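You operate a simulated robot arm through the tools that you are given. There is no shell and no other tool. Be economical: measure what you need, move in short steps, check, and stop when the job is done.

Carry out the task below with a simulated two-armed robot. There is one attempt and no reset: what you move stays moved.

Task
Put the small box labelled "pins" from the taped area of the steel bench on the small table and the small box that says "rings" on the top shelf of the black shelf unit. Pick up the yellow brush with one hand, pass it to the other hand and put it on the top of the long bench. Take the black ring from the taped area of the wooden table and leave it on the black block. Press the zero button three times. Count the green pads on the clear part of the wooden table, then put as many of the wooden pads from the clear part of the wooden table on the middle shelf of the black shelf unit. The order is free.

The check looks at the end state, three seconds after you hand in, the way a careful person would. Anything else that was tipped, shoved, dropped, spilled or broken makes it a failure.

Robot
Two 7-joint arms with two-finger parallel grippers on one trunk, on a base that drives. Base frame: it is fixed to the floor where the robot stands at the start and does not move with it; the origin is under the middle of the robot, x ahead of it, y to its left, z up; the surface under the hand at the start is at about z = 0.8. Units: m, rad, N and s.
The left shoulder is at the start at [0.045, 0.101, 1.11], the right one opposite. With the tool pointing down near the work surface each hand reaches from about 0.22 to 0.52 m from the robot's upright axis, wherever it stands, measured 20 degrees to its own side. Places, roughly: black block (8x7x3 cm) [4.9, 1.1, 0.9]; black ring (5x5x2 cm) [4.9, 0.2, 0.9]; green pad (5x5x8 cm) [4.2, 0.3, 0.9]; green pad (6x6x5 cm) [4.2, 0.5, 0.9]; middle shelf of the black shelf unit [4.6, -0.3, 0.5]; small box [0.5, 0.25, 0.75]; small table (38x16 cm) [-0.34, -2.2, 0.8]; top of the long bench [1.8, -2, 0.9]; top shelf of the black shelf unit [4.6, -0.3, 0.9]; wooden pad (4x4x3 cm) [4.3, 0.5, 0.9]; yellow brush (2x2x16 cm) [2.3, -0.2, 0.9]; zero button [4.7, 0.3, 0.9]. Payload 2.4 kg a hand.
The tool frame of a hand sits at the grasp point between the pads (the TCP): z along the fingers, y along the line on which they close. The tips reach 0.024 m beyond it. Largest opening 0.068 m; finger width 0.017, thickness 0.01; the body of the gripper, 0.04 by 0.07 m, starts 0.041 m behind the TCP.
Orientation is told as [roll, pitch, yaw] about the base's x, y, z axes, in that order, counted from this pose: with the fingers straight down and closing along the base's y, the tool's x points along the base's -x, its y along +y and its z along -z.

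Tools
- The arms move only by the tool apply_moves. It takes "left_increments", "right_increments" or both (then of equal length, played together; a hand with none holds still); each is a list of rows, each a list of 7 numbers: the turn, a rotation vector about the base's x, y, z in rad, then the shift along the base's x, y, z in m, then the closure, from 0 (fully open) to 1 (shut). In form: [[wx, wy, wz, dx, dy, dz, hand], ...]. A call has 1 to 10 rows; each row is the pose to reach, as a shift and turn from the pose commanded when the call began. Each row takes 0.2 s and may step no farther than 0.05 m and 0.15 rad from the row before; otherwise, or with a gripper value out of range, the whole call is refused. Where a pose cannot be reached the arm comes as near as it can. A force on the tool above 40 N (or 10 N above the force at the start of the call, whichever is more), or a blocked arm, ends the call early, and 0.2 s more pass. Each finger travels about 0.072 m/s and halts on what it meets, pressing with about 32 N; the grip force reading is that of the motor and also rises with nothing between the fingers. The clock runs only during rows and for 0.2 s after the last one: add rows that repeat a pose to give the fingers time. It gives the time, the measured TCP pose, the force on the tool (base axes), the opening and the grip force at its end, in the units of the frame above (readings bear some noise), with the torque about the TCP (base axes, N m) and any sound that the robot's microphone picked up.
- Cameras (640 x 400 px; columns grow to the right, rows downward): "scene" is now at [0.1311, 0.0183, 1.2664]; the picture's right is [0.23, -0.97, 0.00], its down [-0.60, -0.14, -0.79] and it looks along [0.77, 0.18, -0.61] (base axes); focal length 278 px, centre (320, 200). "left" rides on the left gripper at [0.084, -0.011, -0.075] in its tool frame; the picture's right is [0.13, 0.99, 0.00], its down [-0.60, 0.08, -0.79] and it looks along [-0.79, 0.10, 0.61] (tool axes); focal length 251 px, centre (320, 200). "right" rides on the right gripper at [0.084, 0.011, -0.075] in its tool frame; the picture's right is [-0.13, 0.99, 0.00], its down [-0.60, -0.08, -0.79] and it looks along [-0.79, -0.10, 0.61] (tool axes); focal length 251 px, centre (320, 200). There is no depth. A picture from a camera that has moved, and an enlarged one, comes with that camera's place and axes in the base frame and with its lens.
- snapshot(camera): a new picture of that camera. It takes no simulated time.
- slide_trunk(by): slides the trunk up (or, below 0, down) by that many m; the arms and the scene camera ride with it, the base frame stays. It gives what a move gives, with no picture.
- roll_base(legs): drives the robot by 1 to 6 legs, each [ahead, left, turn to the left] in m, m and rad, along the robot's own axes; the way and the turn of a leg run together, so that a leg with both is an arc; at most 1.5 m and 3.142 rad a leg. The arms and the cameras ride along, it lands a little off, and it stops where it bumps. It gives what a move gives.
- head_to(pan, tilt): turns the head with the scene camera to pan (to the left, within 1.501 rad either way) and tilt (down, from -0.506 to 1.204), counted from straight ahead of the robot. It gives what a move gives.
- zoom(camera, box): a new picture of the part [left, top, right, bottom] of that camera's present view, enlarged. It takes no simulated time.
- close_job(): hands the job in; it is judged then, once.

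Work in short steps. Places have to be worked out from the pictures, the camera data and where the tool is seen: move nearer, look again, correct. Check each grasp and each placing, and mend what went wrong. You have 207 turns and 202 pictures in all, those below and enlarged ones among them. Open the grippers and draw the arms clear of the work before you hand the job in, unless the task says otherwise; then end with one line.

The tools are called after "Call:" as a command line: name --argument value ..., lists and objects as JSON in quotes. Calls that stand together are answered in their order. apply_moves: Moves the arms, as the interface text tells. Its arguments: {"type":"object","properties":{"left_increments":{"type":"array","items":{"type":"array","items":{"type":"number"}}},"right_increments":{"type":"array","items":{"type":"array","items":{"type":"number"}}}},"required":[]} The other tools are called the same way: slide_trunk (by) slides the trunk up or down; roll_base (legs) drives the base; head_to (pan, tilt) turns the head that bears the scene camera; snapshot (camera) takes a picture; zoom (camera, box) takes an enlarged picture of a part of a camera's view; close_job () hands the job in.

At the start:

```text
t: 0.0
left_eef_pos: [0.2943, 0.3015, 1.0003]
left_orientation: [0.0, 0.001, 0.001]
left_contact_force: [0.2, -0.1, 0.1]
left_torque: [0.01, -0.03, -0.04]
left_opening: 0.068
left_grip_force: 0.1
right_eef_pos: [0.4022, -0.0364, 1.0424]
right_orientation: [0.002, -0.001, 0.0]
right_contact_force: [0.2, 0.2, 0.4]
right_torque: [-0.01, -0.01, -0.01]
right_opening: 0.0679
right_grip_force: 0.1
trunk travel left (down, up): [-0.325, 0.524]
robot x, y, heading: [0.0039, -0.0002, 0.005]
head pan, tilt: [0.227, 0.658]
```

scene: 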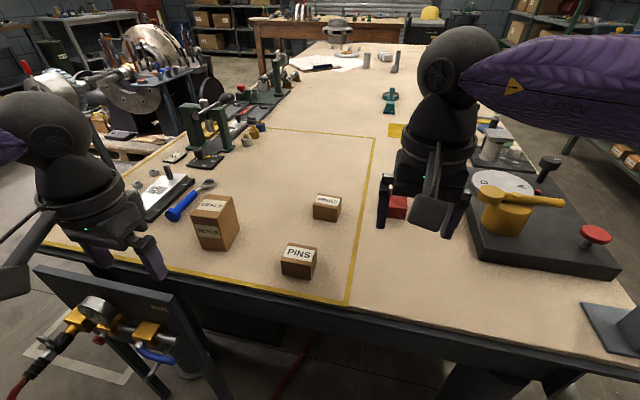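
right: 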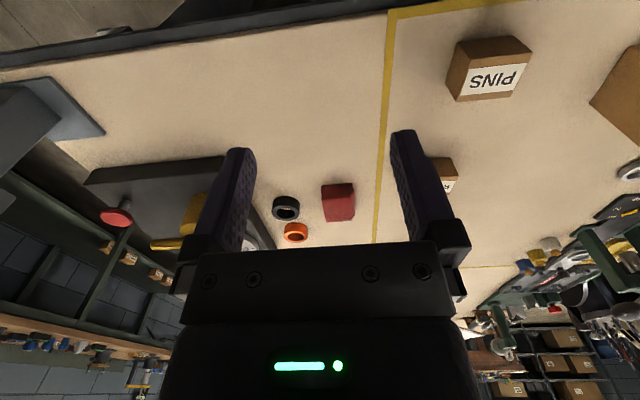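
left: 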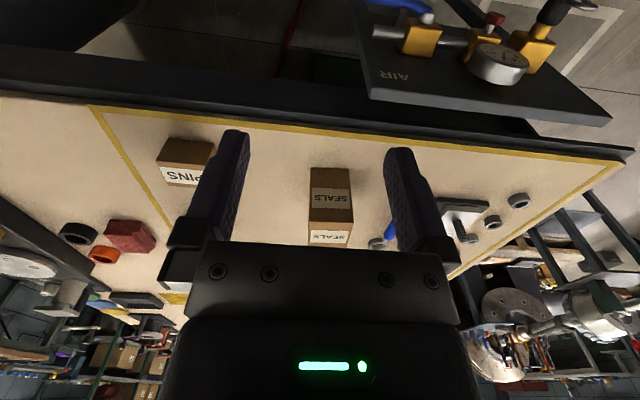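

I'll look closer at the boxes on the steel bench to read the labels.

Call:
zoom --camera "scene" --box '[160, 160, 400, 310]'

Call:
zoom --camera "right" --box '[400, 0, 640, 150]'

```text
2.67 times, centred on (280, 235) of scene
camera zoom: at [0.1311, 0.0183, 1.2664], right [0.23, -0.97, 0.0], down [-0.6, -0.14, -0.79], along [0.77, 0.18, -0.61], focal length 741 px, centre (427, 107)
```

zoom: 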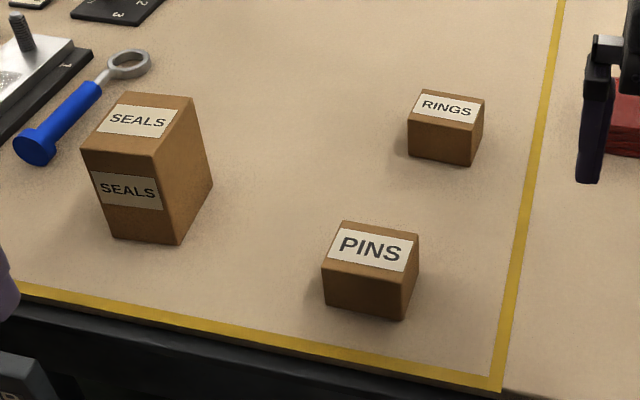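

```text
2.67 times, centred on (520, 75) of right
camera zoom: at [0.319, -0.0248, 1.1176], right [0.13, 0.99, 0.0], down [0.6, -0.08, 0.79], along [0.79, -0.1, -0.61], focal length 670 px, centre (-213, 533)
```

zoom: 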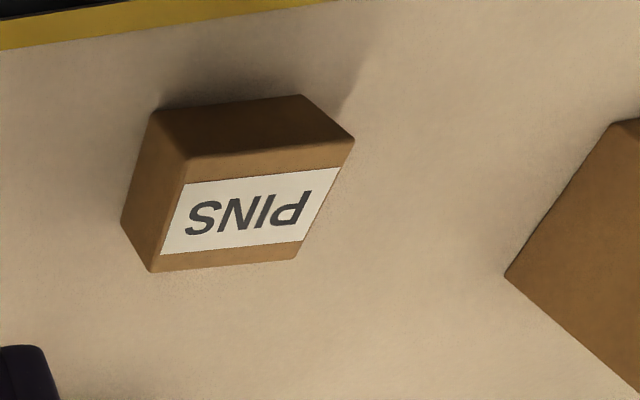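

PINS is about (0.478, 0.14) with its top near z=0.855, and RINGS about (0.657, 0.123). Before moving anything, I'll look around to map the room.

Call:
head_to --pan -1.4 --tilt 0.35

Call:
snapshot --camera "scene"

Call:
head_to --pan -0.6 --tilt 0.35

Call:
snapshot --camera "scene"

Call:
head_to --pan 0.2 --tilt 0.35

Call:
snapshot --camera "scene"

```text
t: 1.7
left_eef_pos: [0.2935, 0.302, 1.0007]
left_orientation: [0.001, 0.0, 0.0]
left_contact_force: [0.2, 0.1, -0.5]
left_torque: [-0.01, -0.02, 0.03]
left_opening: 0.068
left_grip_force: 0.1
right_eef_pos: [0.4009, -0.0364, 1.0415]
right_orientation: [-0.001, 0.0, 0.002]
right_contact_force: [-1.4, 0.8, -0.8]
right_torque: [-0.01, -0.01, 0.04]
right_opening: 0.068
right_grip_force: 0.1
trunk travel left (down, up): [-0.325, 0.524]
robot x, y, heading: [-0.0003, -0.0018, 0.001]
head pan, tilt: [-1.4, 0.351]
```

```text
196 pictures are left
camera scene: at [0.0627, -0.0929, 1.2942], right [-0.99, -0.17, 0.0], down [-0.06, 0.34, -0.94], along [0.16, -0.93, -0.34], focal length 278 px, centre (320, 200)
```

scene: 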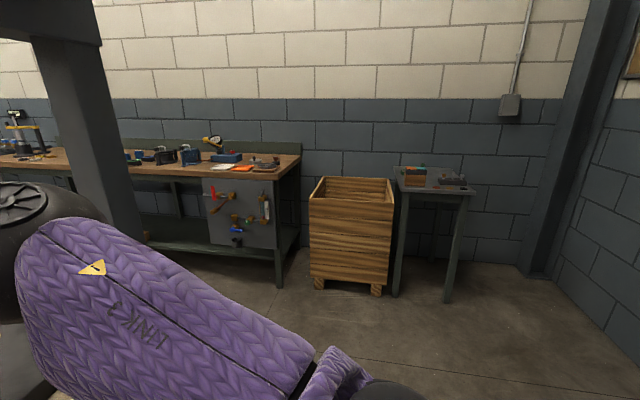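

```text
t: 2.8
left_eef_pos: [0.2938, 0.3012, 1.0008]
left_orientation: [0.001, 0.0, 0.0]
left_contact_force: [-0.1, 0.5, -0.3]
left_torque: [0.01, 0.01, -0.03]
left_opening: 0.0678
left_grip_force: 0.0
right_eef_pos: [0.4015, -0.0361, 1.0426]
right_orientation: [0.0, 0.001, -0.001]
right_contact_force: [0.0, -0.6, 0.2]
right_torque: [-0.02, 0.01, 0.0]
right_opening: 0.0684
right_grip_force: 0.1
trunk travel left (down, up): [-0.325, 0.524]
robot x, y, heading: [-0.0011, -0.0008, -0.003]
head pan, tilt: [-0.6, 0.351]
```

```text
195 pictures are left
camera scene: at [0.1236, -0.0538, 1.2942], right [-0.57, -0.82, 0.0], down [-0.28, 0.19, -0.94], along [0.77, -0.53, -0.34], focal length 278 px, centre (320, 200)
```

scene: 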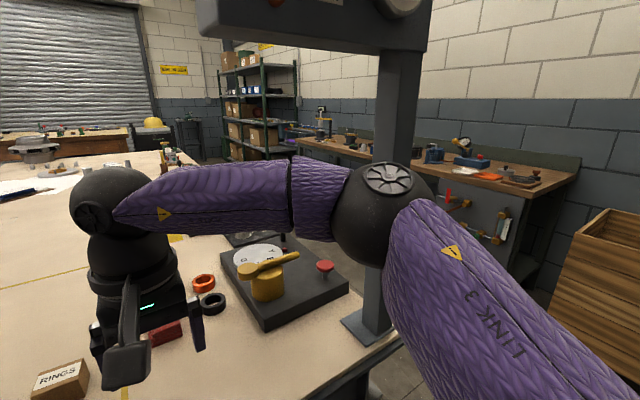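

```text
t: 3.9
left_eef_pos: [0.2942, 0.302, 1.0009]
left_orientation: [0.0, -0.002, -0.001]
left_contact_force: [0.5, -0.1, -0.4]
left_torque: [-0.02, 0.0, 0.02]
left_opening: 0.068
left_grip_force: 0.1
right_eef_pos: [0.4022, -0.0358, 1.0422]
right_orientation: [0.0, 0.0, -0.001]
right_contact_force: [0.0, 0.2, -0.1]
right_torque: [-0.01, 0.03, 0.04]
right_opening: 0.0681
right_grip_force: 0.1
trunk travel left (down, up): [-0.325, 0.524]
robot x, y, heading: [-0.0015, 0.0024, -0.003]
head pan, tilt: [0.201, 0.351]
```

```text
194 pictures are left
camera scene: at [0.138, 0.0173, 1.2942], right [0.2, -0.98, 0.0], down [-0.34, -0.07, -0.94], along [0.92, 0.19, -0.34], focal length 278 px, centre (320, 200)
```

scene: 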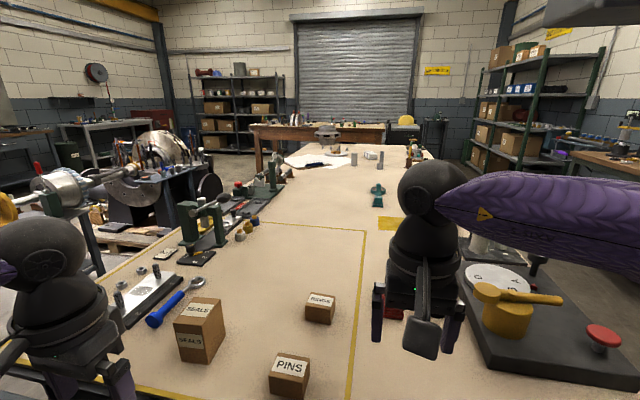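

The bench's front edge is at x≈0.395, with a post near (0.45, -0.43) that the right elbow must avoid. I'll shift left a little and forward to take PINS with the right hand and later RINGS with the left.

Call:
roll_base --legs '[[0, 0.12, 0], [0.08, 0, 0]]'

Call:
head_to --pan 0.0 --tilt 0.9

Call:
snapshot --camera "scene"

```text
t: 5.8
left_eef_pos: [0.3745, 0.4218, 1.0007]
left_orientation: [-0.001, -0.001, 0.0]
left_contact_force: [-0.3, 0.3, -0.6]
left_torque: [0.03, -0.01, 0.01]
left_opening: 0.0681
left_grip_force: 0.0
right_eef_pos: [0.483, 0.0837, 1.042]
right_orientation: [0.001, 0.0, -0.001]
right_contact_force: [-0.6, -0.4, -0.3]
right_torque: [0.05, 0.03, 0.05]
right_opening: 0.0681
right_grip_force: 0.0
trunk travel left (down, up): [-0.325, 0.524]
robot x, y, heading: [0.0782, 0.1211, 0.001]
head pan, tilt: [0.201, 0.351]
```

```text
t: 6.8
left_eef_pos: [0.3732, 0.4212, 0.9994]
left_orientation: [0.001, 0.001, -0.002]
left_contact_force: [-0.6, 0.5, -0.8]
left_torque: [-0.01, -0.01, 0.02]
left_opening: 0.0681
left_grip_force: 0.1
right_eef_pos: [0.4818, 0.0823, 1.0418]
right_orientation: [0.001, 0.0, 0.0]
right_contact_force: [-0.2, -0.6, 0.6]
right_torque: [-0.02, 0.05, 0.03]
right_opening: 0.0679
right_grip_force: 0.0
trunk travel left (down, up): [-0.325, 0.524]
robot x, y, heading: [0.0792, 0.1221, -0.002]
head pan, tilt: [0.0, 0.901]
```

```text
193 pictures are left
camera scene: at [0.2022, 0.1188, 1.2467], right [0.0, -1.0, 0.0], down [-0.78, 0.0, -0.62], along [0.62, 0.0, -0.78], focal length 278 px, centre (320, 200)
```

scene: 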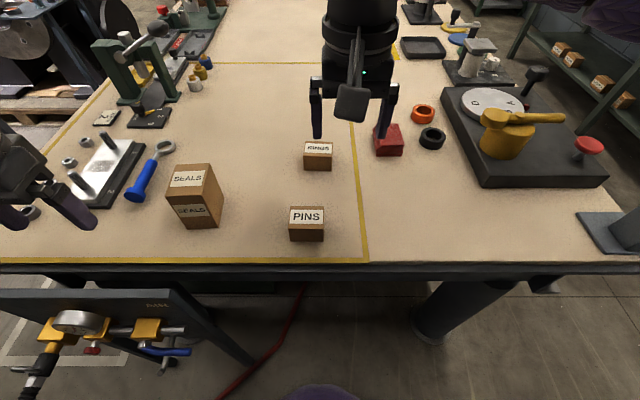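

The drive went well: PINS is refined to (0.479, 0.142) and RINGS to (0.66, 0.121), both aligned with the axes. I'll turn the right hand by about 90° so it closes along x, PINS's narrow side, and centre it above the box.

Call:
apply_moves --right_increments '[[0, 0, 0.143, 0, 0.01, 0, 0], [0, 0, 0.286, 0, 0.02, 0, 0], [0, 0, 0.429, 0, 0.03, 0, 0], [0, 0, 0.572, 0, 0.04, 0, 0], [0, 0, 0.715, 0, 0.05, 0, 0], [0, 0, 0.858, 0, 0.06, -0.01, 0], [0, 0, 1.0, 0, 0.06, -0.03, 0], [0, 0, 1.143, 0, 0.06, -0.05, 0], [0, 0, 1.286, -0.003, 0.06, -0.06, 0], [0, 0, 1.429, -0.003, 0.06, -0.07, 0]]'

Call:
apply_moves --right_increments '[[0, 0, 0.141, 0, 0, 0, 0], [0, 0, 0.141, 0, 0, 0, 0]]'

Call:
snapshot --camera "right"

Call:
snapshot --camera "scene"

```text
t: 9.0
left_eef_pos: [0.3749, 0.4208, 1.0006]
left_orientation: [-0.001, 0.0, 0.0]
left_contact_force: [0.2, -0.6, -0.2]
left_torque: [0.01, -0.02, 0.02]
left_opening: 0.0682
left_grip_force: 0.1
right_eef_pos: [0.4303, 0.1052, 0.993]
right_orientation: [0.084, -0.057, 1.179]
right_contact_force: [0.1, -0.1, 0.8]
right_torque: [0.03, -0.02, 0.02]
right_opening: 0.0679
right_grip_force: 0.2
right hand out of reach, approached as far as the arm can: row 7, 8, 9, 10
trunk travel left (down, up): [-0.325, 0.524]
robot x, y, heading: [0.0809, 0.1193, 0.003]
head pan, tilt: [0.0, 0.901]
```

```text
t: 9.6
left_eef_pos: [0.3738, 0.4212, 1.0009]
left_orientation: [0.0, -0.001, -0.001]
left_contact_force: [0.5, -1.2, 0.2]
left_torque: [-0.04, 0.0, 0.02]
left_opening: 0.068
left_grip_force: 0.1
right_eef_pos: [0.4311, 0.1045, 0.9934]
right_orientation: [0.086, -0.055, 1.183]
right_contact_force: [0.2, -0.3, -0.3]
right_torque: [0.0, -0.01, 0.01]
right_opening: 0.0679
right_grip_force: 0.0
right hand out of reach, approached as far as the arm can: row 1, 2
trunk travel left (down, up): [-0.325, 0.524]
robot x, y, heading: [0.0812, 0.1165, -0.002]
head pan, tilt: [0.0, 0.901]
```

```text
192 pictures are left
camera right: at [0.3929, 0.0253, 1.0644], right [-0.87, 0.49, 0.09], down [0.35, 0.46, 0.82], along [0.36, 0.74, -0.57], focal length 251 px, centre (320, 200)
```

right: 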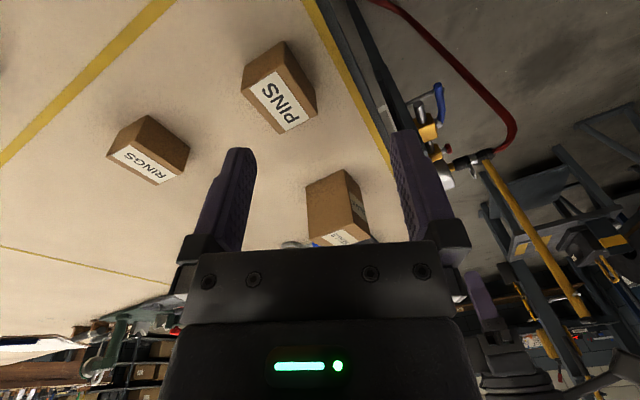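

```text
191 pictures are left
camera scene: at [0.2021, 0.1187, 1.2466], right [0.0, -1.0, 0.0], down [-0.78, 0.0, -0.62], along [0.62, 0.0, -0.78], focal length 278 px, centre (320, 200)
```

scene: 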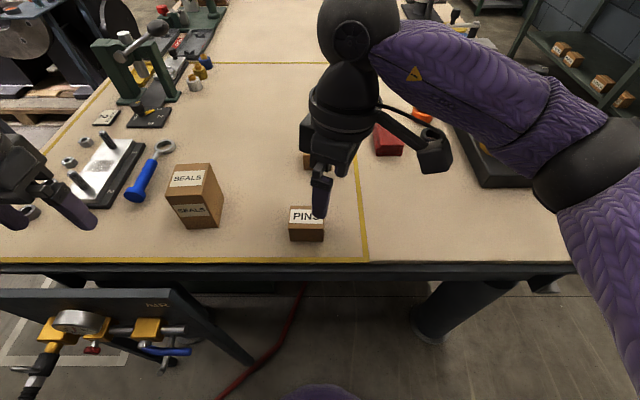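

The + direction hits a joint limit, so I'll turn the other way in two stages and read the pose in between.

Call:
apply_moves --right_increments '[[0, 0, -0.145, 0, 0, 0.01, 0], [0, 0, -0.29, 0.01, 0, 0.02, 0], [0, 0, -0.435, 0.02, 0, 0.02, 0], [0, 0, -0.58, 0.03, 0.01, 0.02, 0], [0, 0, -0.725, 0.03, 0.01, 0.02, 0], [0, 0, -0.87, 0.03, 0.01, 0.02, 0], [0, 0, -1.015, 0.03, 0.01, 0.02, 0], [0, 0, -1.16, 0.03, 0.01, 0.02, 0], [0, 0, -1.305, 0.03, 0.01, 0.02, 0], [0, 0, -1.45, 0.03, 0.01, 0.02, 0]]'

```text
t: 11.8
left_eef_pos: [0.3732, 0.4213, 1.0]
left_orientation: [0.001, 0.0, 0.0]
left_contact_force: [-0.1, 0.0, 1.2]
left_torque: [0.02, 0.03, -0.02]
left_opening: 0.0683
left_grip_force: 0.1
right_eef_pos: [0.4587, 0.1144, 1.014]
right_orientation: [0.085, -0.053, -0.273]
right_contact_force: [-0.2, -0.4, -0.2]
right_torque: [0.01, 0.02, -0.02]
right_opening: 0.068
right_grip_force: 0.0
trunk travel left (down, up): [-0.325, 0.524]
robot x, y, heading: [0.0804, 0.1229, -0.003]
head pan, tilt: [0.0, 0.901]
```

Orientation is now (0.085, -0.053, -0.273). I'll level it, then continue turning to yaw -1.57 over PINS.

Call:
apply_moves --right_increments '[[-0.0676, 0.074, 0, 0.02, 0.027, 0, 0]]'

Call:
apply_moves --right_increments '[[0, 0, -0.145, 0, 0, 0, 0], [0, 0, -0.29, 0, 0, 0, 0], [0, 0, -0.435, 0, 0, -0.01, 0], [0, 0, -0.58, 0, 0, -0.02, 0], [0, 0, -0.725, 0, 0, -0.03, 0], [0, 0, -0.87, 0, 0, -0.04, 0], [0, 0, -1.015, 0, 0, -0.05, 0], [0, 0, -1.16, 0, 0, -0.05, 0], [0, 0, -1.298, 0, 0, -0.05, 0], [0, 0, -1.298, 0, 0, -0.05, 0]]'

Call:
snapshot --camera "right"

Call:
snapshot --camera "scene"

```text
t: 12.2
left_eef_pos: [0.3738, 0.4216, 1.0006]
left_orientation: [0.0, 0.002, -0.001]
left_contact_force: [-0.7, 0.1, -0.2]
left_torque: [-0.01, -0.02, -0.03]
left_opening: 0.0682
left_grip_force: 0.1
right_eef_pos: [0.478, 0.1405, 1.0152]
right_orientation: [-0.002, -0.002, -0.267]
right_contact_force: [-0.1, 0.6, 0.6]
right_torque: [-0.01, 0.01, 0.02]
right_opening: 0.0679
right_grip_force: 0.0
trunk travel left (down, up): [-0.325, 0.524]
robot x, y, heading: [0.0845, 0.1185, -0.003]
head pan, tilt: [0.0, 0.901]
```

```text
t: 14.4
left_eef_pos: [0.3738, 0.4213, 1.001]
left_orientation: [0.001, 0.001, -0.001]
left_contact_force: [0.8, 0.2, 0.3]
left_torque: [0.01, -0.05, 0.02]
left_opening: 0.0678
left_grip_force: 0.0
right_eef_pos: [0.4781, 0.141, 0.9636]
right_orientation: [-0.001, -0.002, -1.567]
right_contact_force: [0.9, -0.7, -0.1]
right_torque: [0.02, 0.02, 0.01]
right_opening: 0.0681
right_grip_force: 0.1
trunk travel left (down, up): [-0.325, 0.524]
robot x, y, heading: [0.078, 0.1191, 0.003]
head pan, tilt: [0.0, 0.901]
```

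```text
190 pictures are left
camera right: at [0.4903, 0.2264, 1.0389], right [0.99, -0.12, 0.0], down [-0.08, -0.6, 0.79], along [-0.1, -0.79, -0.61], focal length 251 px, centre (320, 200)
```

right: 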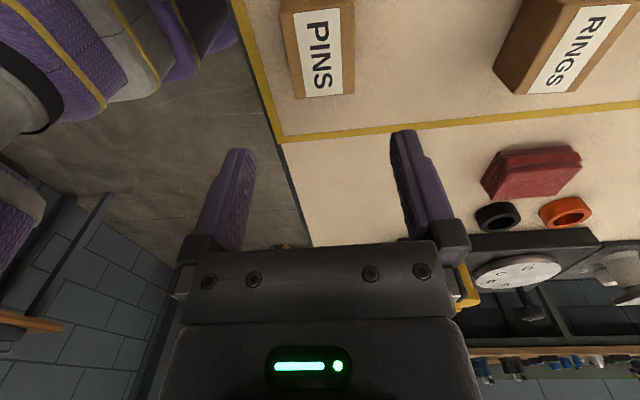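

```text
189 pictures are left
camera scene: at [0.2021, 0.1188, 1.2466], right [0.0, -1.0, 0.0], down [-0.78, 0.0, -0.62], along [0.62, 0.0, -0.78], focal length 278 px, centre (320, 200)
```

scene: 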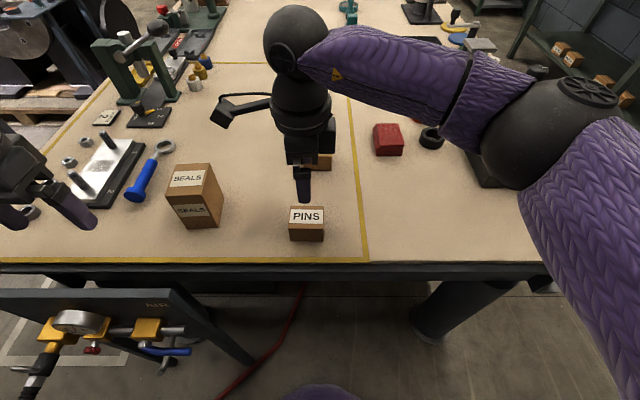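

The hand is squarely above PINS, with the box between the finger lines in both views. I'll descend to z≈0.84 and close.

Call:
apply_moves --right_increments '[[0, 0, 0, 0.001, 0.001, -0.04, 0], [0, 0, 0, 0.001, 0.001, -0.08, 0], [0, 0, 0, 0.001, 0.001, -0.11, 0], [0, 0, 0, 0.001, 0.001, -0.124, 0], [0, 0, 0, 0.001, 0.001, -0.124, 0.5], [0, 0, 0, 0.001, 0.001, -0.124, 1], [0, 0, 0, 0.001, 0.001, -0.124, 1], [0, 0, 0, 0.001, 0.001, -0.124, 1]]'

Call:
snapshot --camera "scene"

```text
t: 16.2
left_eef_pos: [0.3739, 0.4207, 1.0008]
left_orientation: [-0.001, -0.002, 0.0]
left_contact_force: [-0.2, 0.6, -1.3]
left_torque: [0.0, 0.02, 0.04]
left_opening: 0.0681
left_grip_force: 0.1
right_eef_pos: [0.4805, 0.1431, 0.8407]
right_orientation: [0.001, -0.001, -1.565]
right_contact_force: [-0.6, -0.4, 0.6]
right_torque: [-0.01, -0.01, -0.02]
right_opening: 0.0499
right_grip_force: 32.1
trunk travel left (down, up): [-0.325, 0.524]
robot x, y, heading: [0.0798, 0.1215, 0.003]
head pan, tilt: [0.0, 0.901]
```

```text
188 pictures are left
camera scene: at [0.2023, 0.1188, 1.2466], right [0.0, -1.0, 0.0], down [-0.78, 0.0, -0.62], along [0.62, 0.0, -0.78], focal length 278 px, centre (320, 200)
```

scene: 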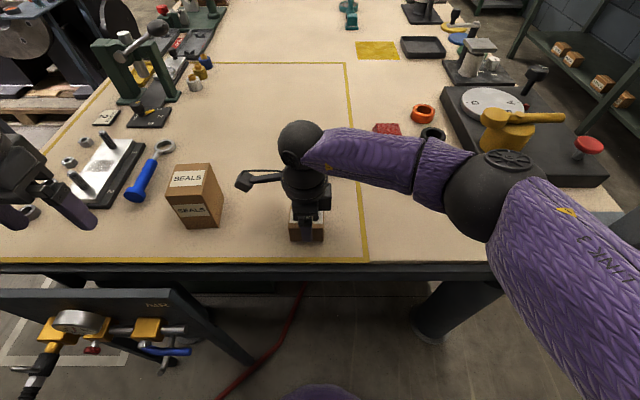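

PINS is gripped (opening 0.050). I'll lift it and swing it to the right while turning the left hand by +90°.

Call:
apply_moves --right_increments '[[0, 0, 0, 0, 0, 0.04, 1], [0, 0, 0, 0, 0, 0.08, 1], [0, 0, 0, 0, 0, 0.12, 1], [0, 0, 0, -0.01, -0.03, 0.15, 1], [0, 0, 0, -0.02, -0.06, 0.17, 1], [0, 0, 0, -0.04, -0.09, 0.18, 1], [0, 0, 0, -0.05, -0.12, 0.18, 1], [0, 0, 0, -0.06, -0.15, 0.18, 1], [0, 0, 0, -0.07, -0.17, 0.18, 1], [0, 0, 0, -0.07, -0.19, 0.18, 1]]' --left_increments '[[0, 0, 0.145, 0, 0, 0, 0], [0, 0, 0.29, 0, 0, 0, 0], [0, 0, 0.435, 0, 0, 0, 0], [0, 0, 0.58, 0, 0, 0, 0], [0, 0, 0.725, 0, 0, 0, 0], [0, 0, 0.87, 0, 0, 0, 0], [0, 0, 1.015, 0, 0, 0, 0], [0, 0, 1.16, 0, 0, 0, 0], [0, 0, 1.305, 0, 0, 0, 0], [0, 0, 1.45, 0, 0, 0, 0]]'

Call:
snapshot --camera "scene"

```text
t: 18.4
left_eef_pos: [0.373, 0.421, 1.0018]
left_orientation: [-0.002, 0.0, 1.453]
left_contact_force: [0.2, -0.2, -0.4]
left_torque: [-0.01, 0.01, 0.02]
left_opening: 0.0681
left_grip_force: 0.1
right_eef_pos: [0.4093, -0.0481, 1.02]
right_orientation: [-0.003, -0.002, -1.566]
right_contact_force: [0.6, -0.3, -2.6]
right_torque: [-0.01, 0.0, 0.01]
right_opening: 0.05
right_grip_force: 32.2
trunk travel left (down, up): [-0.325, 0.524]
robot x, y, heading: [0.0834, 0.1193, 0.005]
head pan, tilt: [0.0, 0.901]
```

```text
187 pictures are left
camera scene: at [0.2022, 0.1185, 1.2466], right [0.0, -1.0, 0.0], down [-0.78, 0.0, -0.62], along [0.62, 0.0, -0.78], focal length 278 px, centre (320, 200)
```

scene: 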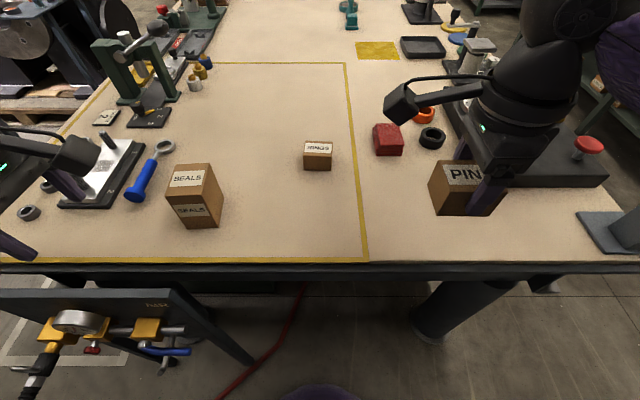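

PINS is held clear and RINGS is untouched. I'll drive 0.12 m ahead so the left hand reaches RINGS comfortably.

Call:
roll_base --legs '[[0.12, 0, 0]]'

Call:
snapshot --camera "scene"

```text
t: 19.6
left_eef_pos: [0.4946, 0.4217, 1.0004]
left_orientation: [-0.001, 0.001, 1.45]
left_contact_force: [-0.1, 0.3, 0.4]
left_torque: [-0.02, -0.01, -0.03]
left_opening: 0.068
left_grip_force: 0.1
right_eef_pos: [0.5319, -0.0489, 1.019]
right_orientation: [-0.002, -0.003, -1.566]
right_contact_force: [-0.3, 0.4, -3.0]
right_torque: [-0.01, 0.01, -0.01]
right_opening: 0.0498
right_grip_force: 31.7
trunk travel left (down, up): [-0.325, 0.524]
robot x, y, heading: [0.2023, 0.1207, -0.006]
head pan, tilt: [0.0, 0.901]
```

```text
186 pictures are left
camera scene: at [0.3237, 0.1185, 1.2465], right [0.0, -1.0, 0.0], down [-0.78, 0.0, -0.62], along [0.62, 0.0, -0.78], focal length 278 px, centre (320, 200)
```

scene: 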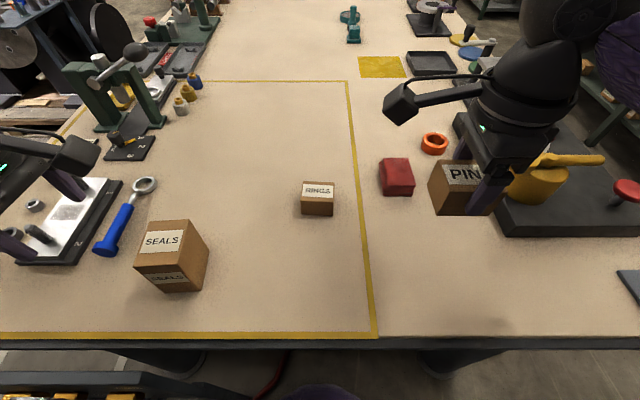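

I'll zoom on RINGS to estimate its yaw.

Call:
zoom --camera "scene" --box '[270, 160, 370, 230]'

```text
5.71 times, centred on (320, 195) of scene
camera zoom: at [0.3237, 0.1185, 1.2465], right [0.0, -1.0, 0.0], down [-0.78, 0.0, -0.62], along [0.62, 0.0, -0.78], focal length 1587 px, centre (320, 229)
```

zoom: 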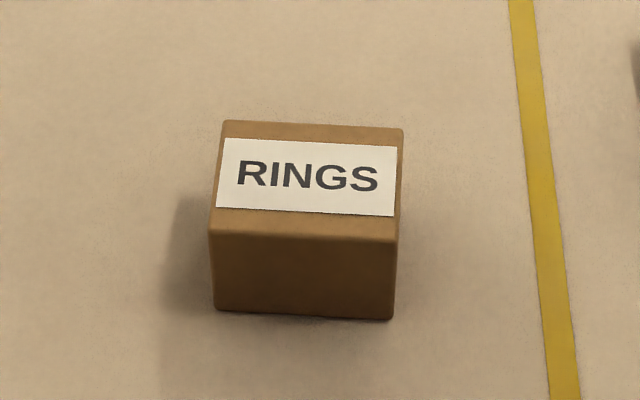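

RINGS is centred at (0.660, 0.1225), yaw ≈ -0.06. I'll carry the left hand over it at height while drawing the right hand back.

Call:
apply_moves --left_increments '[[0, 0, 0.03, 0.02, -0.01, 0, 0], [0, 0, 0.06, 0.04, -0.04, 0, 0], [0, 0, 0.06, 0.06, -0.08, 0, 0], [0, 0, 0.06, 0.08, -0.12, 0, 0], [0, 0, 0.06, 0.1, -0.16, 0, 0], [0, 0, 0.06, 0.12, -0.2, 0, 0], [0, 0, 0.06, 0.14, -0.24, -0.01, 0], [0, 0, 0.06, 0.155, -0.28, -0.02, 0], [0, 0, 0.06, 0.165, -0.299, -0.04, 0], [0, 0, 0.06, 0.165, -0.299, -0.05, 0]]' --right_increments '[[0, 0, 0, -0.03, -0.02, 0, 1], [0, 0, 0, -0.06, -0.04, 0, 1], [0, 0, 0, -0.09, -0.05, 0, 1], [0, 0, 0, -0.1, -0.05, 0, 1], [0, 0, 0, -0.1, -0.05, 0, 1], [0, 0, 0, -0.1, -0.05, 0, 1], [0, 0, 0, -0.1, -0.05, 0, 1], [0, 0, 0, -0.1, -0.05, 0, 1], [0, 0, 0, -0.1, -0.05, 0, 1], [0, 0, 0, -0.1, -0.05, 0, 1]]'

Call:
snapshot --camera "scene"

Call:
snapshot --camera "left"

```text
t: 21.9
left_eef_pos: [0.5889, 0.2202, 0.9791]
left_orientation: [0.0, -0.001, 1.509]
left_contact_force: [-0.4, -0.4, -0.9]
left_torque: [0.01, 0.02, -0.04]
left_opening: 0.0678
left_grip_force: 0.0
left hand out of reach, approached as far as the arm can: row 6, 7, 8, 9, 10
right_eef_pos: [0.4315, -0.0969, 1.0203]
right_orientation: [0.001, -0.002, -1.566]
right_contact_force: [-0.4, 0.0, -2.6]
right_torque: [0.01, 0.02, -0.02]
right_opening: 0.0497
right_grip_force: 32.3
trunk travel left (down, up): [-0.325, 0.524]
robot x, y, heading: [0.1995, 0.121, 0.006]
head pan, tilt: [0.0, 0.901]
```

```text
184 pictures are left
camera scene: at [0.3231, 0.1183, 1.2466], right [0.0, -1.0, 0.0], down [-0.78, 0.0, -0.62], along [0.62, 0.0, -0.78], focal length 278 px, centre (320, 200)
```

scene: 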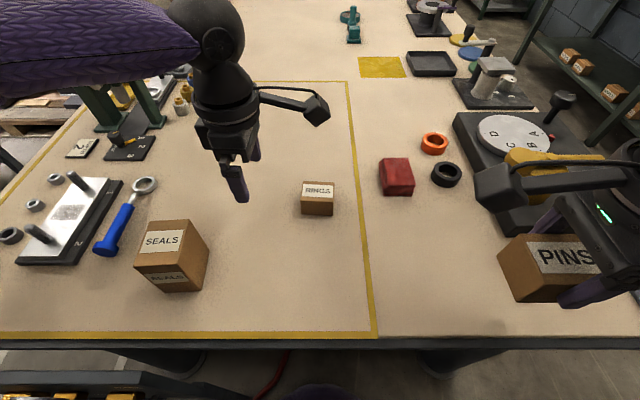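

```text
183 pictures are left
camera left: at [0.5942, 0.1333, 1.0541], right [-1.0, -0.07, 0.0], down [-0.04, 0.61, 0.79], along [-0.05, 0.79, -0.61], focal length 251 px, centre (320, 200)
```

left: 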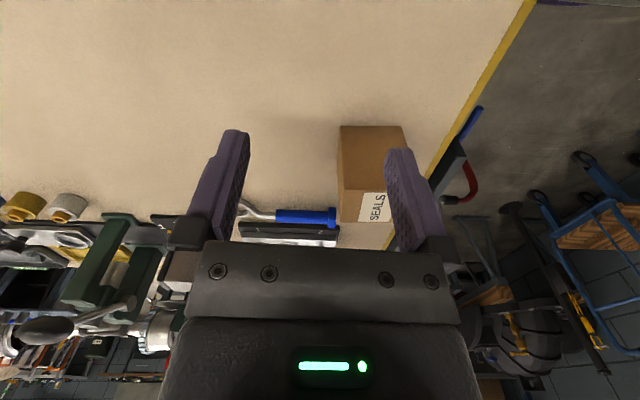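

The left arm ran out of reach with that wrist angle. I'll drive another 0.09 m ahead and try again.

Call:
roll_base --legs '[[0.09, 0, 0]]'

Call:
apply_moves --left_increments '[[0, 0, 0, -0.01, -0.04, 0, 0], [0, 0, 0, -0.02, -0.08, 0, 0], [0, 0, 0, -0.02, -0.098, 0, 0], [0, 0, 0, -0.02, -0.098, 0, 0]]'

Call:
snapshot --camera "scene"

Call:
snapshot --camera "left"

```text
t: 22.9
left_eef_pos: [0.6795, 0.2176, 0.9782]
left_orientation: [0.0, 0.0, 1.509]
left_contact_force: [0.5, -0.7, 0.6]
left_torque: [-0.01, -0.01, -0.02]
left_opening: 0.0681
left_grip_force: 0.1
right_eef_pos: [0.5221, -0.0962, 1.0203]
right_orientation: [-0.002, -0.001, -1.567]
right_contact_force: [-0.2, -0.6, -2.3]
right_torque: [0.0, 0.01, 0.01]
right_opening: 0.0498
right_grip_force: 32.2
trunk travel left (down, up): [-0.325, 0.524]
robot x, y, heading: [0.2916, 0.12, -0.001]
head pan, tilt: [0.0, 0.901]
```

```text
t: 23.9
left_eef_pos: [0.6328, 0.1903, 0.986]
left_orientation: [0.0, 0.0, 1.511]
left_contact_force: [-0.5, -0.8, 0.3]
left_torque: [-0.01, 0.01, 0.03]
left_opening: 0.0676
left_grip_force: 0.0
left hand out of reach, approached as far as the arm can: row 1, 2, 3, 4
right_eef_pos: [0.5216, -0.0971, 1.019]
right_orientation: [0.001, -0.002, -1.566]
right_contact_force: [-0.4, -0.8, -3.0]
right_torque: [0.0, 0.02, 0.0]
right_opening: 0.0495
right_grip_force: 31.8
trunk travel left (down, up): [-0.325, 0.524]
robot x, y, heading: [0.2898, 0.1198, 0.003]
head pan, tilt: [0.0, 0.901]
```

```text
182 pictures are left
camera scene: at [0.4133, 0.1182, 1.2466], right [0.0, -1.0, 0.0], down [-0.78, 0.0, -0.62], along [0.62, 0.0, -0.78], focal length 278 px, centre (320, 200)
```

scene: 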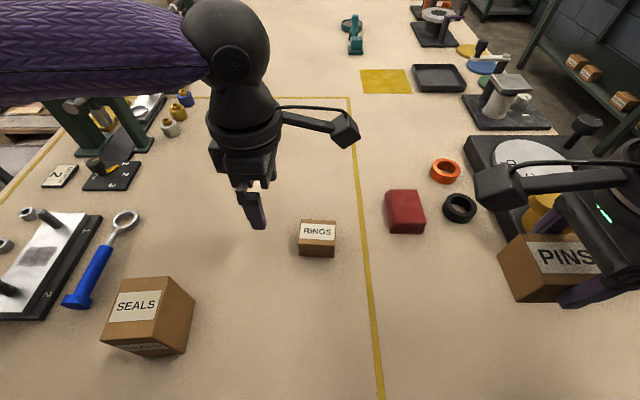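

```text
181 pictures are left
camera left: at [0.6384, 0.1044, 1.061], right [-1.0, -0.07, 0.0], down [-0.04, 0.61, 0.79], along [-0.05, 0.79, -0.61], focal length 251 px, centre (320, 200)
```

left: 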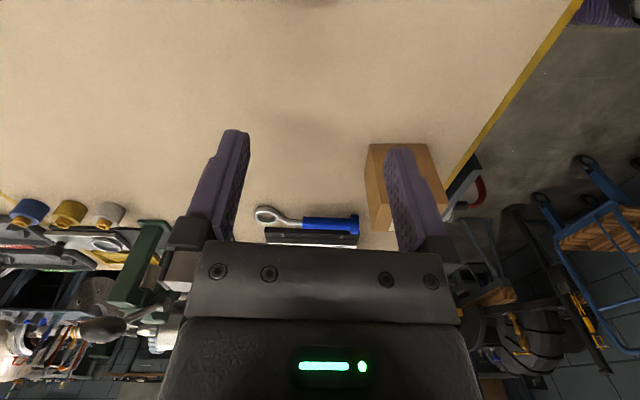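

It's stuck at a joint limit rather than lacking range. I'll unwind the left yaw while moving over RINGS, then turn again in place as the right arm did.

Call:
apply_moves --left_increments '[[0, 0, -0.145, 0, 0, 0, 0], [0, 0, -0.29, 0, 0, 0, 0], [0, 0, -0.435, 0, 0, 0, 0], [0, 0, -0.58, 0.005, -0.01, 0, 0], [0, 0, -0.725, 0.01, -0.02, 0, 0], [0, 0, -0.87, 0.015, -0.03, 0, 0], [0, 0, -1.015, 0.02, -0.04, 0, 0], [0, 0, -1.16, 0.025, -0.05, 0, 0], [0, 0, -1.305, 0.027, -0.06, 0, 0], [0, 0, -1.45, 0.027, -0.068, 0, 0]]'

Call:
apply_moves --left_increments '[[0, 0, 0.145, 0, 0, 0, 0], [0, 0, 0.29, 0, 0, 0, 0], [0, 0, 0.435, 0, 0, 0, 0], [0, 0, 0.58, 0, 0, 0, 0], [0, 0, 0.725, 0, 0, 0, 0], [0, 0, 0.87, 0, 0, 0, 0], [0, 0, 1.015, 0, 0, 0, 0], [0, 0, 1.16, 0, 0, 0, 0], [0, 0, 1.305, 0, 0, 0, 0], [0, 0, 1.45, 0, 0, 0, 0]]'

Call:
snapshot --camera "scene"

```text
t: 26.1
left_eef_pos: [0.6315, 0.1876, 0.9904]
left_orientation: [-0.003, -0.001, 0.059]
left_contact_force: [0.5, 0.2, -0.8]
left_torque: [0.01, -0.01, 0.01]
left_opening: 0.0682
left_grip_force: 0.1
left hand out of reach, approached as far as the arm can: row 4, 5, 6, 7, 8, 9, 10
right_eef_pos: [0.5226, -0.0976, 1.0199]
right_orientation: [-0.001, -0.001, -1.567]
right_contact_force: [-0.3, 0.5, -3.7]
right_torque: [-0.01, -0.03, 0.0]
right_opening: 0.0495
right_grip_force: 32.1
trunk travel left (down, up): [-0.325, 0.524]
robot x, y, heading: [0.2924, 0.1211, 0.002]
head pan, tilt: [0.0, 0.901]
```

```text
t: 28.4
left_eef_pos: [0.6289, 0.1884, 0.9912]
left_orientation: [0.0, 0.002, 1.512]
left_contact_force: [0.5, 0.6, -0.4]
left_torque: [0.01, -0.01, -0.02]
left_opening: 0.0678
left_grip_force: 0.0
right_eef_pos: [0.5218, -0.0972, 1.0195]
right_orientation: [0.001, -0.002, -1.564]
right_contact_force: [-0.1, -0.2, -2.0]
right_torque: [0.02, 0.0, -0.02]
right_opening: 0.0499
right_grip_force: 32.0
trunk travel left (down, up): [-0.325, 0.524]
robot x, y, heading: [0.2929, 0.1221, 0.0]
head pan, tilt: [0.0, 0.901]
```

```text
180 pictures are left
camera scene: at [0.4133, 0.1182, 1.2466], right [0.0, -1.0, 0.0], down [-0.78, 0.0, -0.62], along [0.62, 0.0, -0.78], focal length 278 px, centre (320, 200)
```

scene: 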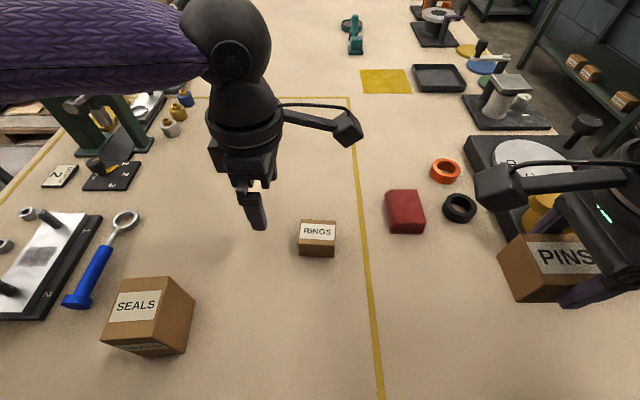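

Position, not yaw, is the limit when reaching across the body. I'll rotate the base slightly right so RINGS lies on the left hand's own side; this also takes the right elbow away from the post.

Call:
roll_base --legs '[[0, 0, -0.35]]'

Call:
head_to --pan 0.35 --tilt 0.9

Call:
snapshot --camera "scene"

```text
t: 29.8
left_eef_pos: [0.6317, 0.066, 0.9911]
left_orientation: [0.0, 0.0, 1.159]
left_contact_force: [0.0, 1.1, 0.4]
left_torque: [0.01, 0.02, 0.02]
left_opening: 0.0681
left_grip_force: 0.1
right_eef_pos: [0.4334, -0.1627, 1.0206]
right_orientation: [0.0, -0.002, -1.918]
right_contact_force: [-0.2, -0.3, -2.6]
right_torque: [-0.01, 0.01, 0.0]
right_opening: 0.0495
right_grip_force: 32.1
trunk travel left (down, up): [-0.325, 0.524]
robot x, y, heading: [0.2913, 0.1206, -0.349]
head pan, tilt: [0.0, 0.901]
```

```text
t: 30.7
left_eef_pos: [0.6307, 0.0672, 0.992]
left_orientation: [0.0, -0.001, 1.156]
left_contact_force: [0.3, -0.5, 0.3]
left_torque: [0.0, 0.02, 0.0]
left_opening: 0.0681
left_grip_force: 0.1
right_eef_pos: [0.4333, -0.1628, 1.0195]
right_orientation: [-0.001, -0.001, -1.917]
right_contact_force: [1.1, 1.1, -2.0]
right_torque: [0.02, -0.01, -0.01]
right_opening: 0.0498
right_grip_force: 32.2
trunk travel left (down, up): [-0.325, 0.524]
robot x, y, heading: [0.2886, 0.1207, -0.354]
head pan, tilt: [0.351, 0.901]
```

```text
179 pictures are left
camera scene: at [0.4106, 0.1029, 1.2466], right [0.0, -1.0, 0.0], down [-0.78, 0.0, -0.62], along [0.62, 0.0, -0.78], focal length 278 px, centre (320, 200)
```

scene: 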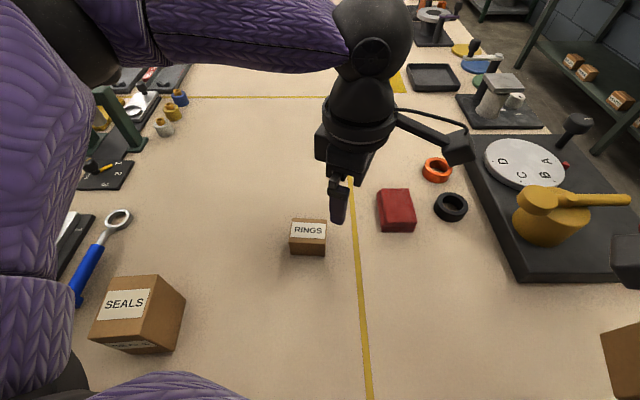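

Now I'll move the left hand over RINGS and turn to yaw 1.51.

Call:
apply_moves --left_increments '[[0, 0, 0.1, 0.01, 0.02, 0, 0], [0, 0, 0.2, 0.02, 0.04, 0, 0], [0, 0, 0.3, 0.029, 0.0555, 0, 0], [0, 0, 0.355, 0.029, 0.0555, -0.02, 0], [0, 0, 0.355, 0.029, 0.0555, -0.03, 0]]'

Call:
snapshot --camera "scene"

Call:
snapshot --camera "left"

```text
t: 31.9
left_eef_pos: [0.6603, 0.1213, 0.9606]
left_orientation: [0.0, 0.0, 1.513]
left_contact_force: [0.0, -0.3, 0.6]
left_torque: [0.03, -0.01, -0.03]
left_opening: 0.0677
left_grip_force: 0.0
right_eef_pos: [0.4329, -0.1633, 1.0203]
right_orientation: [0.001, -0.001, -1.916]
right_contact_force: [-0.5, 0.5, -2.1]
right_torque: [0.01, -0.02, -0.02]
right_opening: 0.0497
right_grip_force: 31.6
trunk travel left (down, up): [-0.325, 0.524]
robot x, y, heading: [0.2916, 0.1206, -0.354]
head pan, tilt: [0.351, 0.901]
```

```text
178 pictures are left
camera scene: at [0.4106, 0.1029, 1.2466], right [0.0, -1.0, 0.0], down [-0.78, 0.0, -0.62], along [0.62, 0.0, -0.78], focal length 278 px, centre (320, 200)
```

scene: 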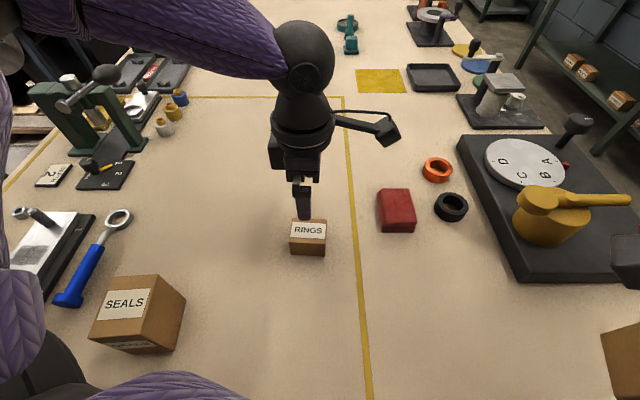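

```text
177 pictures are left
camera left: at [0.6667, 0.0369, 1.0358], right [-1.0, -0.07, 0.0], down [-0.04, 0.61, 0.79], along [-0.06, 0.79, -0.61], focal length 251 px, centre (320, 200)
```

left: 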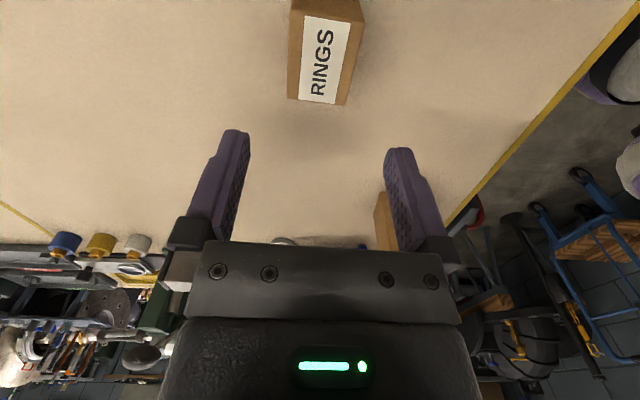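

RINGS is centred between the fingers. I'll descend to z≈0.838, close and lift.

Call:
apply_moves --left_increments '[[0, 0, 0, 0.002, 0.001, -0.04, 0], [0, 0, 0, 0.002, 0.001, -0.08, 0], [0, 0, 0, 0.002, 0.001, -0.11, 0], [0, 0, 0, 0.002, 0.001, -0.122, 0], [0, 0, 0, 0.002, 0.001, -0.122, 0.5], [0, 0, 0, 0.002, 0.001, -0.122, 1], [0, 0, 0, 0.002, 0.001, -0.122, 1], [0, 0, 0, 0.002, 0.001, -0.122, 1]]'

Call:
apply_moves --left_increments '[[0, 0, 0, 0, 0, 0.04, 1], [0, 0, 0, 0, 0, 0.08, 1], [0, 0, 0, 0, 0, 0.12, 1], [0, 0, 0, 0, 0, 0.16, 1]]'

Call:
snapshot --camera "scene"

```text
t: 33.7
left_eef_pos: [0.6605, 0.131, 0.8454]
left_orientation: [0.0, 0.001, 1.515]
left_contact_force: [0.2, 0.5, 0.1]
left_torque: [0.0, -0.01, -0.01]
left_opening: 0.0499
left_grip_force: 32.3
left hand out of reach, approached as far as the arm can: row 4, 5, 6, 7, 8
right_eef_pos: [0.4326, -0.1636, 1.0192]
right_orientation: [-0.001, -0.002, -1.916]
right_contact_force: [-0.1, 0.5, -2.0]
right_torque: [-0.01, -0.02, 0.0]
right_opening: 0.0495
right_grip_force: 31.9
trunk travel left (down, up): [-0.325, 0.524]
robot x, y, heading: [0.2895, 0.121, -0.355]
head pan, tilt: [0.351, 0.901]
```

```text
t: 34.7
left_eef_pos: [0.661, 0.1292, 1.0051]
left_orientation: [0.003, 0.002, 1.512]
left_contact_force: [-0.9, 0.2, -2.3]
left_torque: [0.01, 0.04, 0.03]
left_opening: 0.0498
left_grip_force: 32.4
right_eef_pos: [0.4335, -0.1627, 1.0205]
right_orientation: [0.001, -0.002, -1.917]
right_contact_force: [-0.3, 0.5, -2.6]
right_torque: [0.02, 0.0, -0.01]
right_opening: 0.0498
right_grip_force: 31.7
trunk travel left (down, up): [-0.325, 0.524]
robot x, y, heading: [0.2902, 0.1196, -0.354]
head pan, tilt: [0.351, 0.901]
```

```text
176 pictures are left
camera scene: at [0.4106, 0.103, 1.2466], right [0.0, -1.0, 0.0], down [-0.78, 0.0, -0.62], along [0.62, 0.0, -0.78], focal length 278 px, centre (320, 200)
```

scene: 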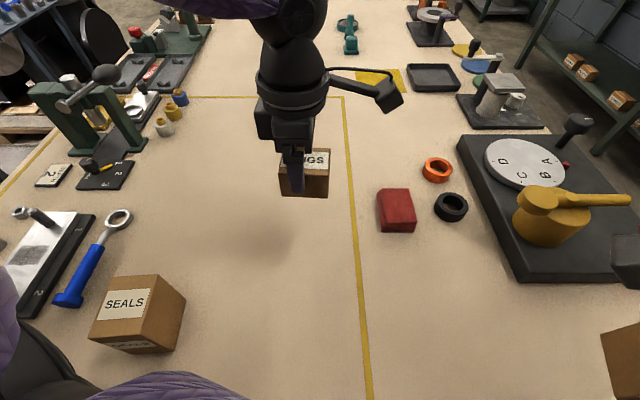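

Both boxes are held. I'll back straight away from the bench, then turn to face the small table.

Call:
roll_base --legs '[[-0.422, -0.156, 0], [0, 0, -1.217]]'

Call:
head_to --pan 0.0 --tilt 0.5

Call:
snapshot --camera "scene"

```text
t: 40.4
left_eef_pos: [-0.0218, -0.226, 1.0052]
left_orientation: [0.001, 0.001, 0.293]
left_contact_force: [0.4, 1.2, -3.0]
left_torque: [0.01, -0.05, -0.02]
left_opening: 0.0494
left_grip_force: 32.1
right_eef_pos: [-0.376, -0.1123, 1.0204]
right_orientation: [0.0, -0.001, -3.137]
right_contact_force: [0.4, -0.2, -2.0]
right_torque: [0.01, -0.01, 0.01]
right_opening: 0.0498
right_grip_force: 32.4
trunk travel left (down, up): [-0.325, 0.524]
robot x, y, heading: [-0.1592, 0.1191, -1.571]
head pan, tilt: [0.351, 0.901]
```

```text
t: 41.3
left_eef_pos: [-0.0211, -0.2256, 1.005]
left_orientation: [0.0, 0.0, 0.292]
left_contact_force: [0.3, -0.3, -3.3]
left_torque: [-0.03, -0.04, 0.0]
left_opening: 0.0497
left_grip_force: 31.9
right_eef_pos: [-0.3757, -0.1119, 1.0194]
right_orientation: [0.0, -0.002, -3.136]
right_contact_force: [-0.5, 0.0, -2.7]
right_torque: [0.01, -0.01, -0.01]
right_opening: 0.0498
right_grip_force: 31.5
trunk travel left (down, up): [-0.325, 0.524]
robot x, y, heading: [-0.1576, 0.1178, -1.57]
head pan, tilt: [0.0, 0.499]
```

```text
175 pictures are left
camera scene: at [-0.1559, -0.0177, 1.2804], right [-1.0, 0.0, 0.0], down [0.0, 0.48, -0.88], along [0.0, -0.88, -0.48], focal length 278 px, centre (320, 200)
```

scene: 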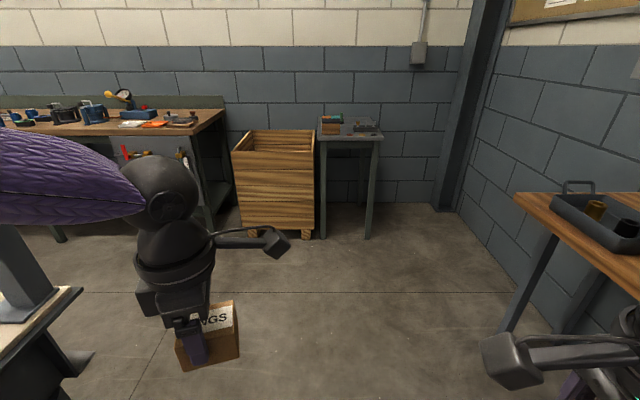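

The table's front is at y≈-1.76 and its top near z≈0.77-0.8, spanning x from -0.53 to -0.17. I'll drive up close and look.

Call:
roll_base --legs '[[1.28, -0.05, 0]]'

Call:
head_to --pan -0.15 --tilt 0.6

Call:
snapshot --camera "scene"

```text
t: 47.8
left_eef_pos: [-0.0777, -1.5155, 1.004]
left_orientation: [0.001, 0.001, 0.29]
left_contact_force: [-0.6, 0.2, -2.6]
left_torque: [0.0, -0.04, 0.02]
left_opening: 0.0498
left_grip_force: 32.2
right_eef_pos: [-0.4313, -1.3998, 1.0191]
right_orientation: [0.0, -0.002, -3.14]
right_contact_force: [1.1, 0.8, -3.2]
right_torque: [0.01, -0.01, -0.01]
right_opening: 0.0498
right_grip_force: 32.1
trunk travel left (down, up): [-0.325, 0.524]
robot x, y, heading: [-0.2123, -1.166, -1.578]
head pan, tilt: [0.0, 0.499]
```

```text
t: 48.5
left_eef_pos: [-0.077, -1.515, 1.0052]
left_orientation: [0.001, -0.001, 0.289]
left_contact_force: [-0.7, -0.4, -2.4]
left_torque: [0.01, 0.01, 0.02]
left_opening: 0.0497
left_grip_force: 32.8
right_eef_pos: [-0.4303, -1.3989, 1.02]
right_orientation: [-0.001, -0.002, -3.141]
right_contact_force: [-1.0, -0.4, -2.6]
right_torque: [0.02, 0.02, 0.0]
right_opening: 0.0494
right_grip_force: 32.1
trunk travel left (down, up): [-0.325, 0.524]
robot x, y, heading: [-0.2107, -1.1698, -1.577]
head pan, tilt: [-0.15, 0.6]
```

```text
174 pictures are left
camera scene: at [-0.2238, -1.3023, 1.2714], right [-0.99, 0.15, 0.0], down [0.09, 0.56, -0.83], along [-0.13, -0.82, -0.57], focal length 278 px, centre (320, 200)
```

scene: 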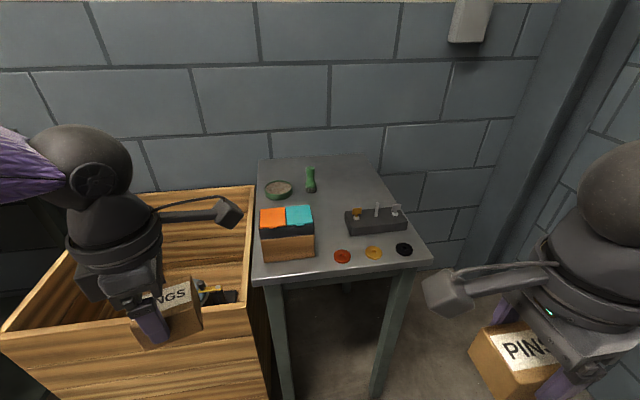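

The table top is near z≈0.82, with free space at mid-back. I need to know how far my base extends forward, so I'll look straight down.

Call:
head_to --pan -0.1 --tilt 1.2

Call:
snapshot --camera "scene"

```text
t: 49.5
left_eef_pos: [-0.0786, -1.5153, 1.0059]
left_orientation: [0.0, 0.0, 0.29]
left_contact_force: [-0.3, -0.8, -3.4]
left_torque: [-0.01, -0.03, 0.03]
left_opening: 0.0496
left_grip_force: 31.6
right_eef_pos: [-0.4306, -1.399, 1.0194]
right_orientation: [0.0, -0.001, -3.14]
right_contact_force: [0.7, -0.3, -2.7]
right_torque: [-0.03, 0.02, -0.04]
right_opening: 0.0495
right_grip_force: 31.9
trunk travel left (down, up): [-0.325, 0.524]
robot x, y, heading: [-0.2126, -1.1699, -1.58]
head pan, tilt: [-0.099, 1.201]
```

```text
173 pictures are left
camera scene: at [-0.2161, -1.2706, 1.2268], right [-0.99, 0.1, 0.0], down [0.1, 0.93, -0.36], along [-0.04, -0.36, -0.93], focal length 278 px, centre (320, 200)
```

scene: 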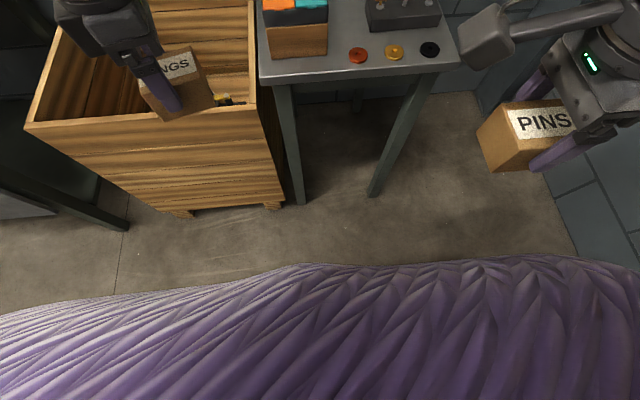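

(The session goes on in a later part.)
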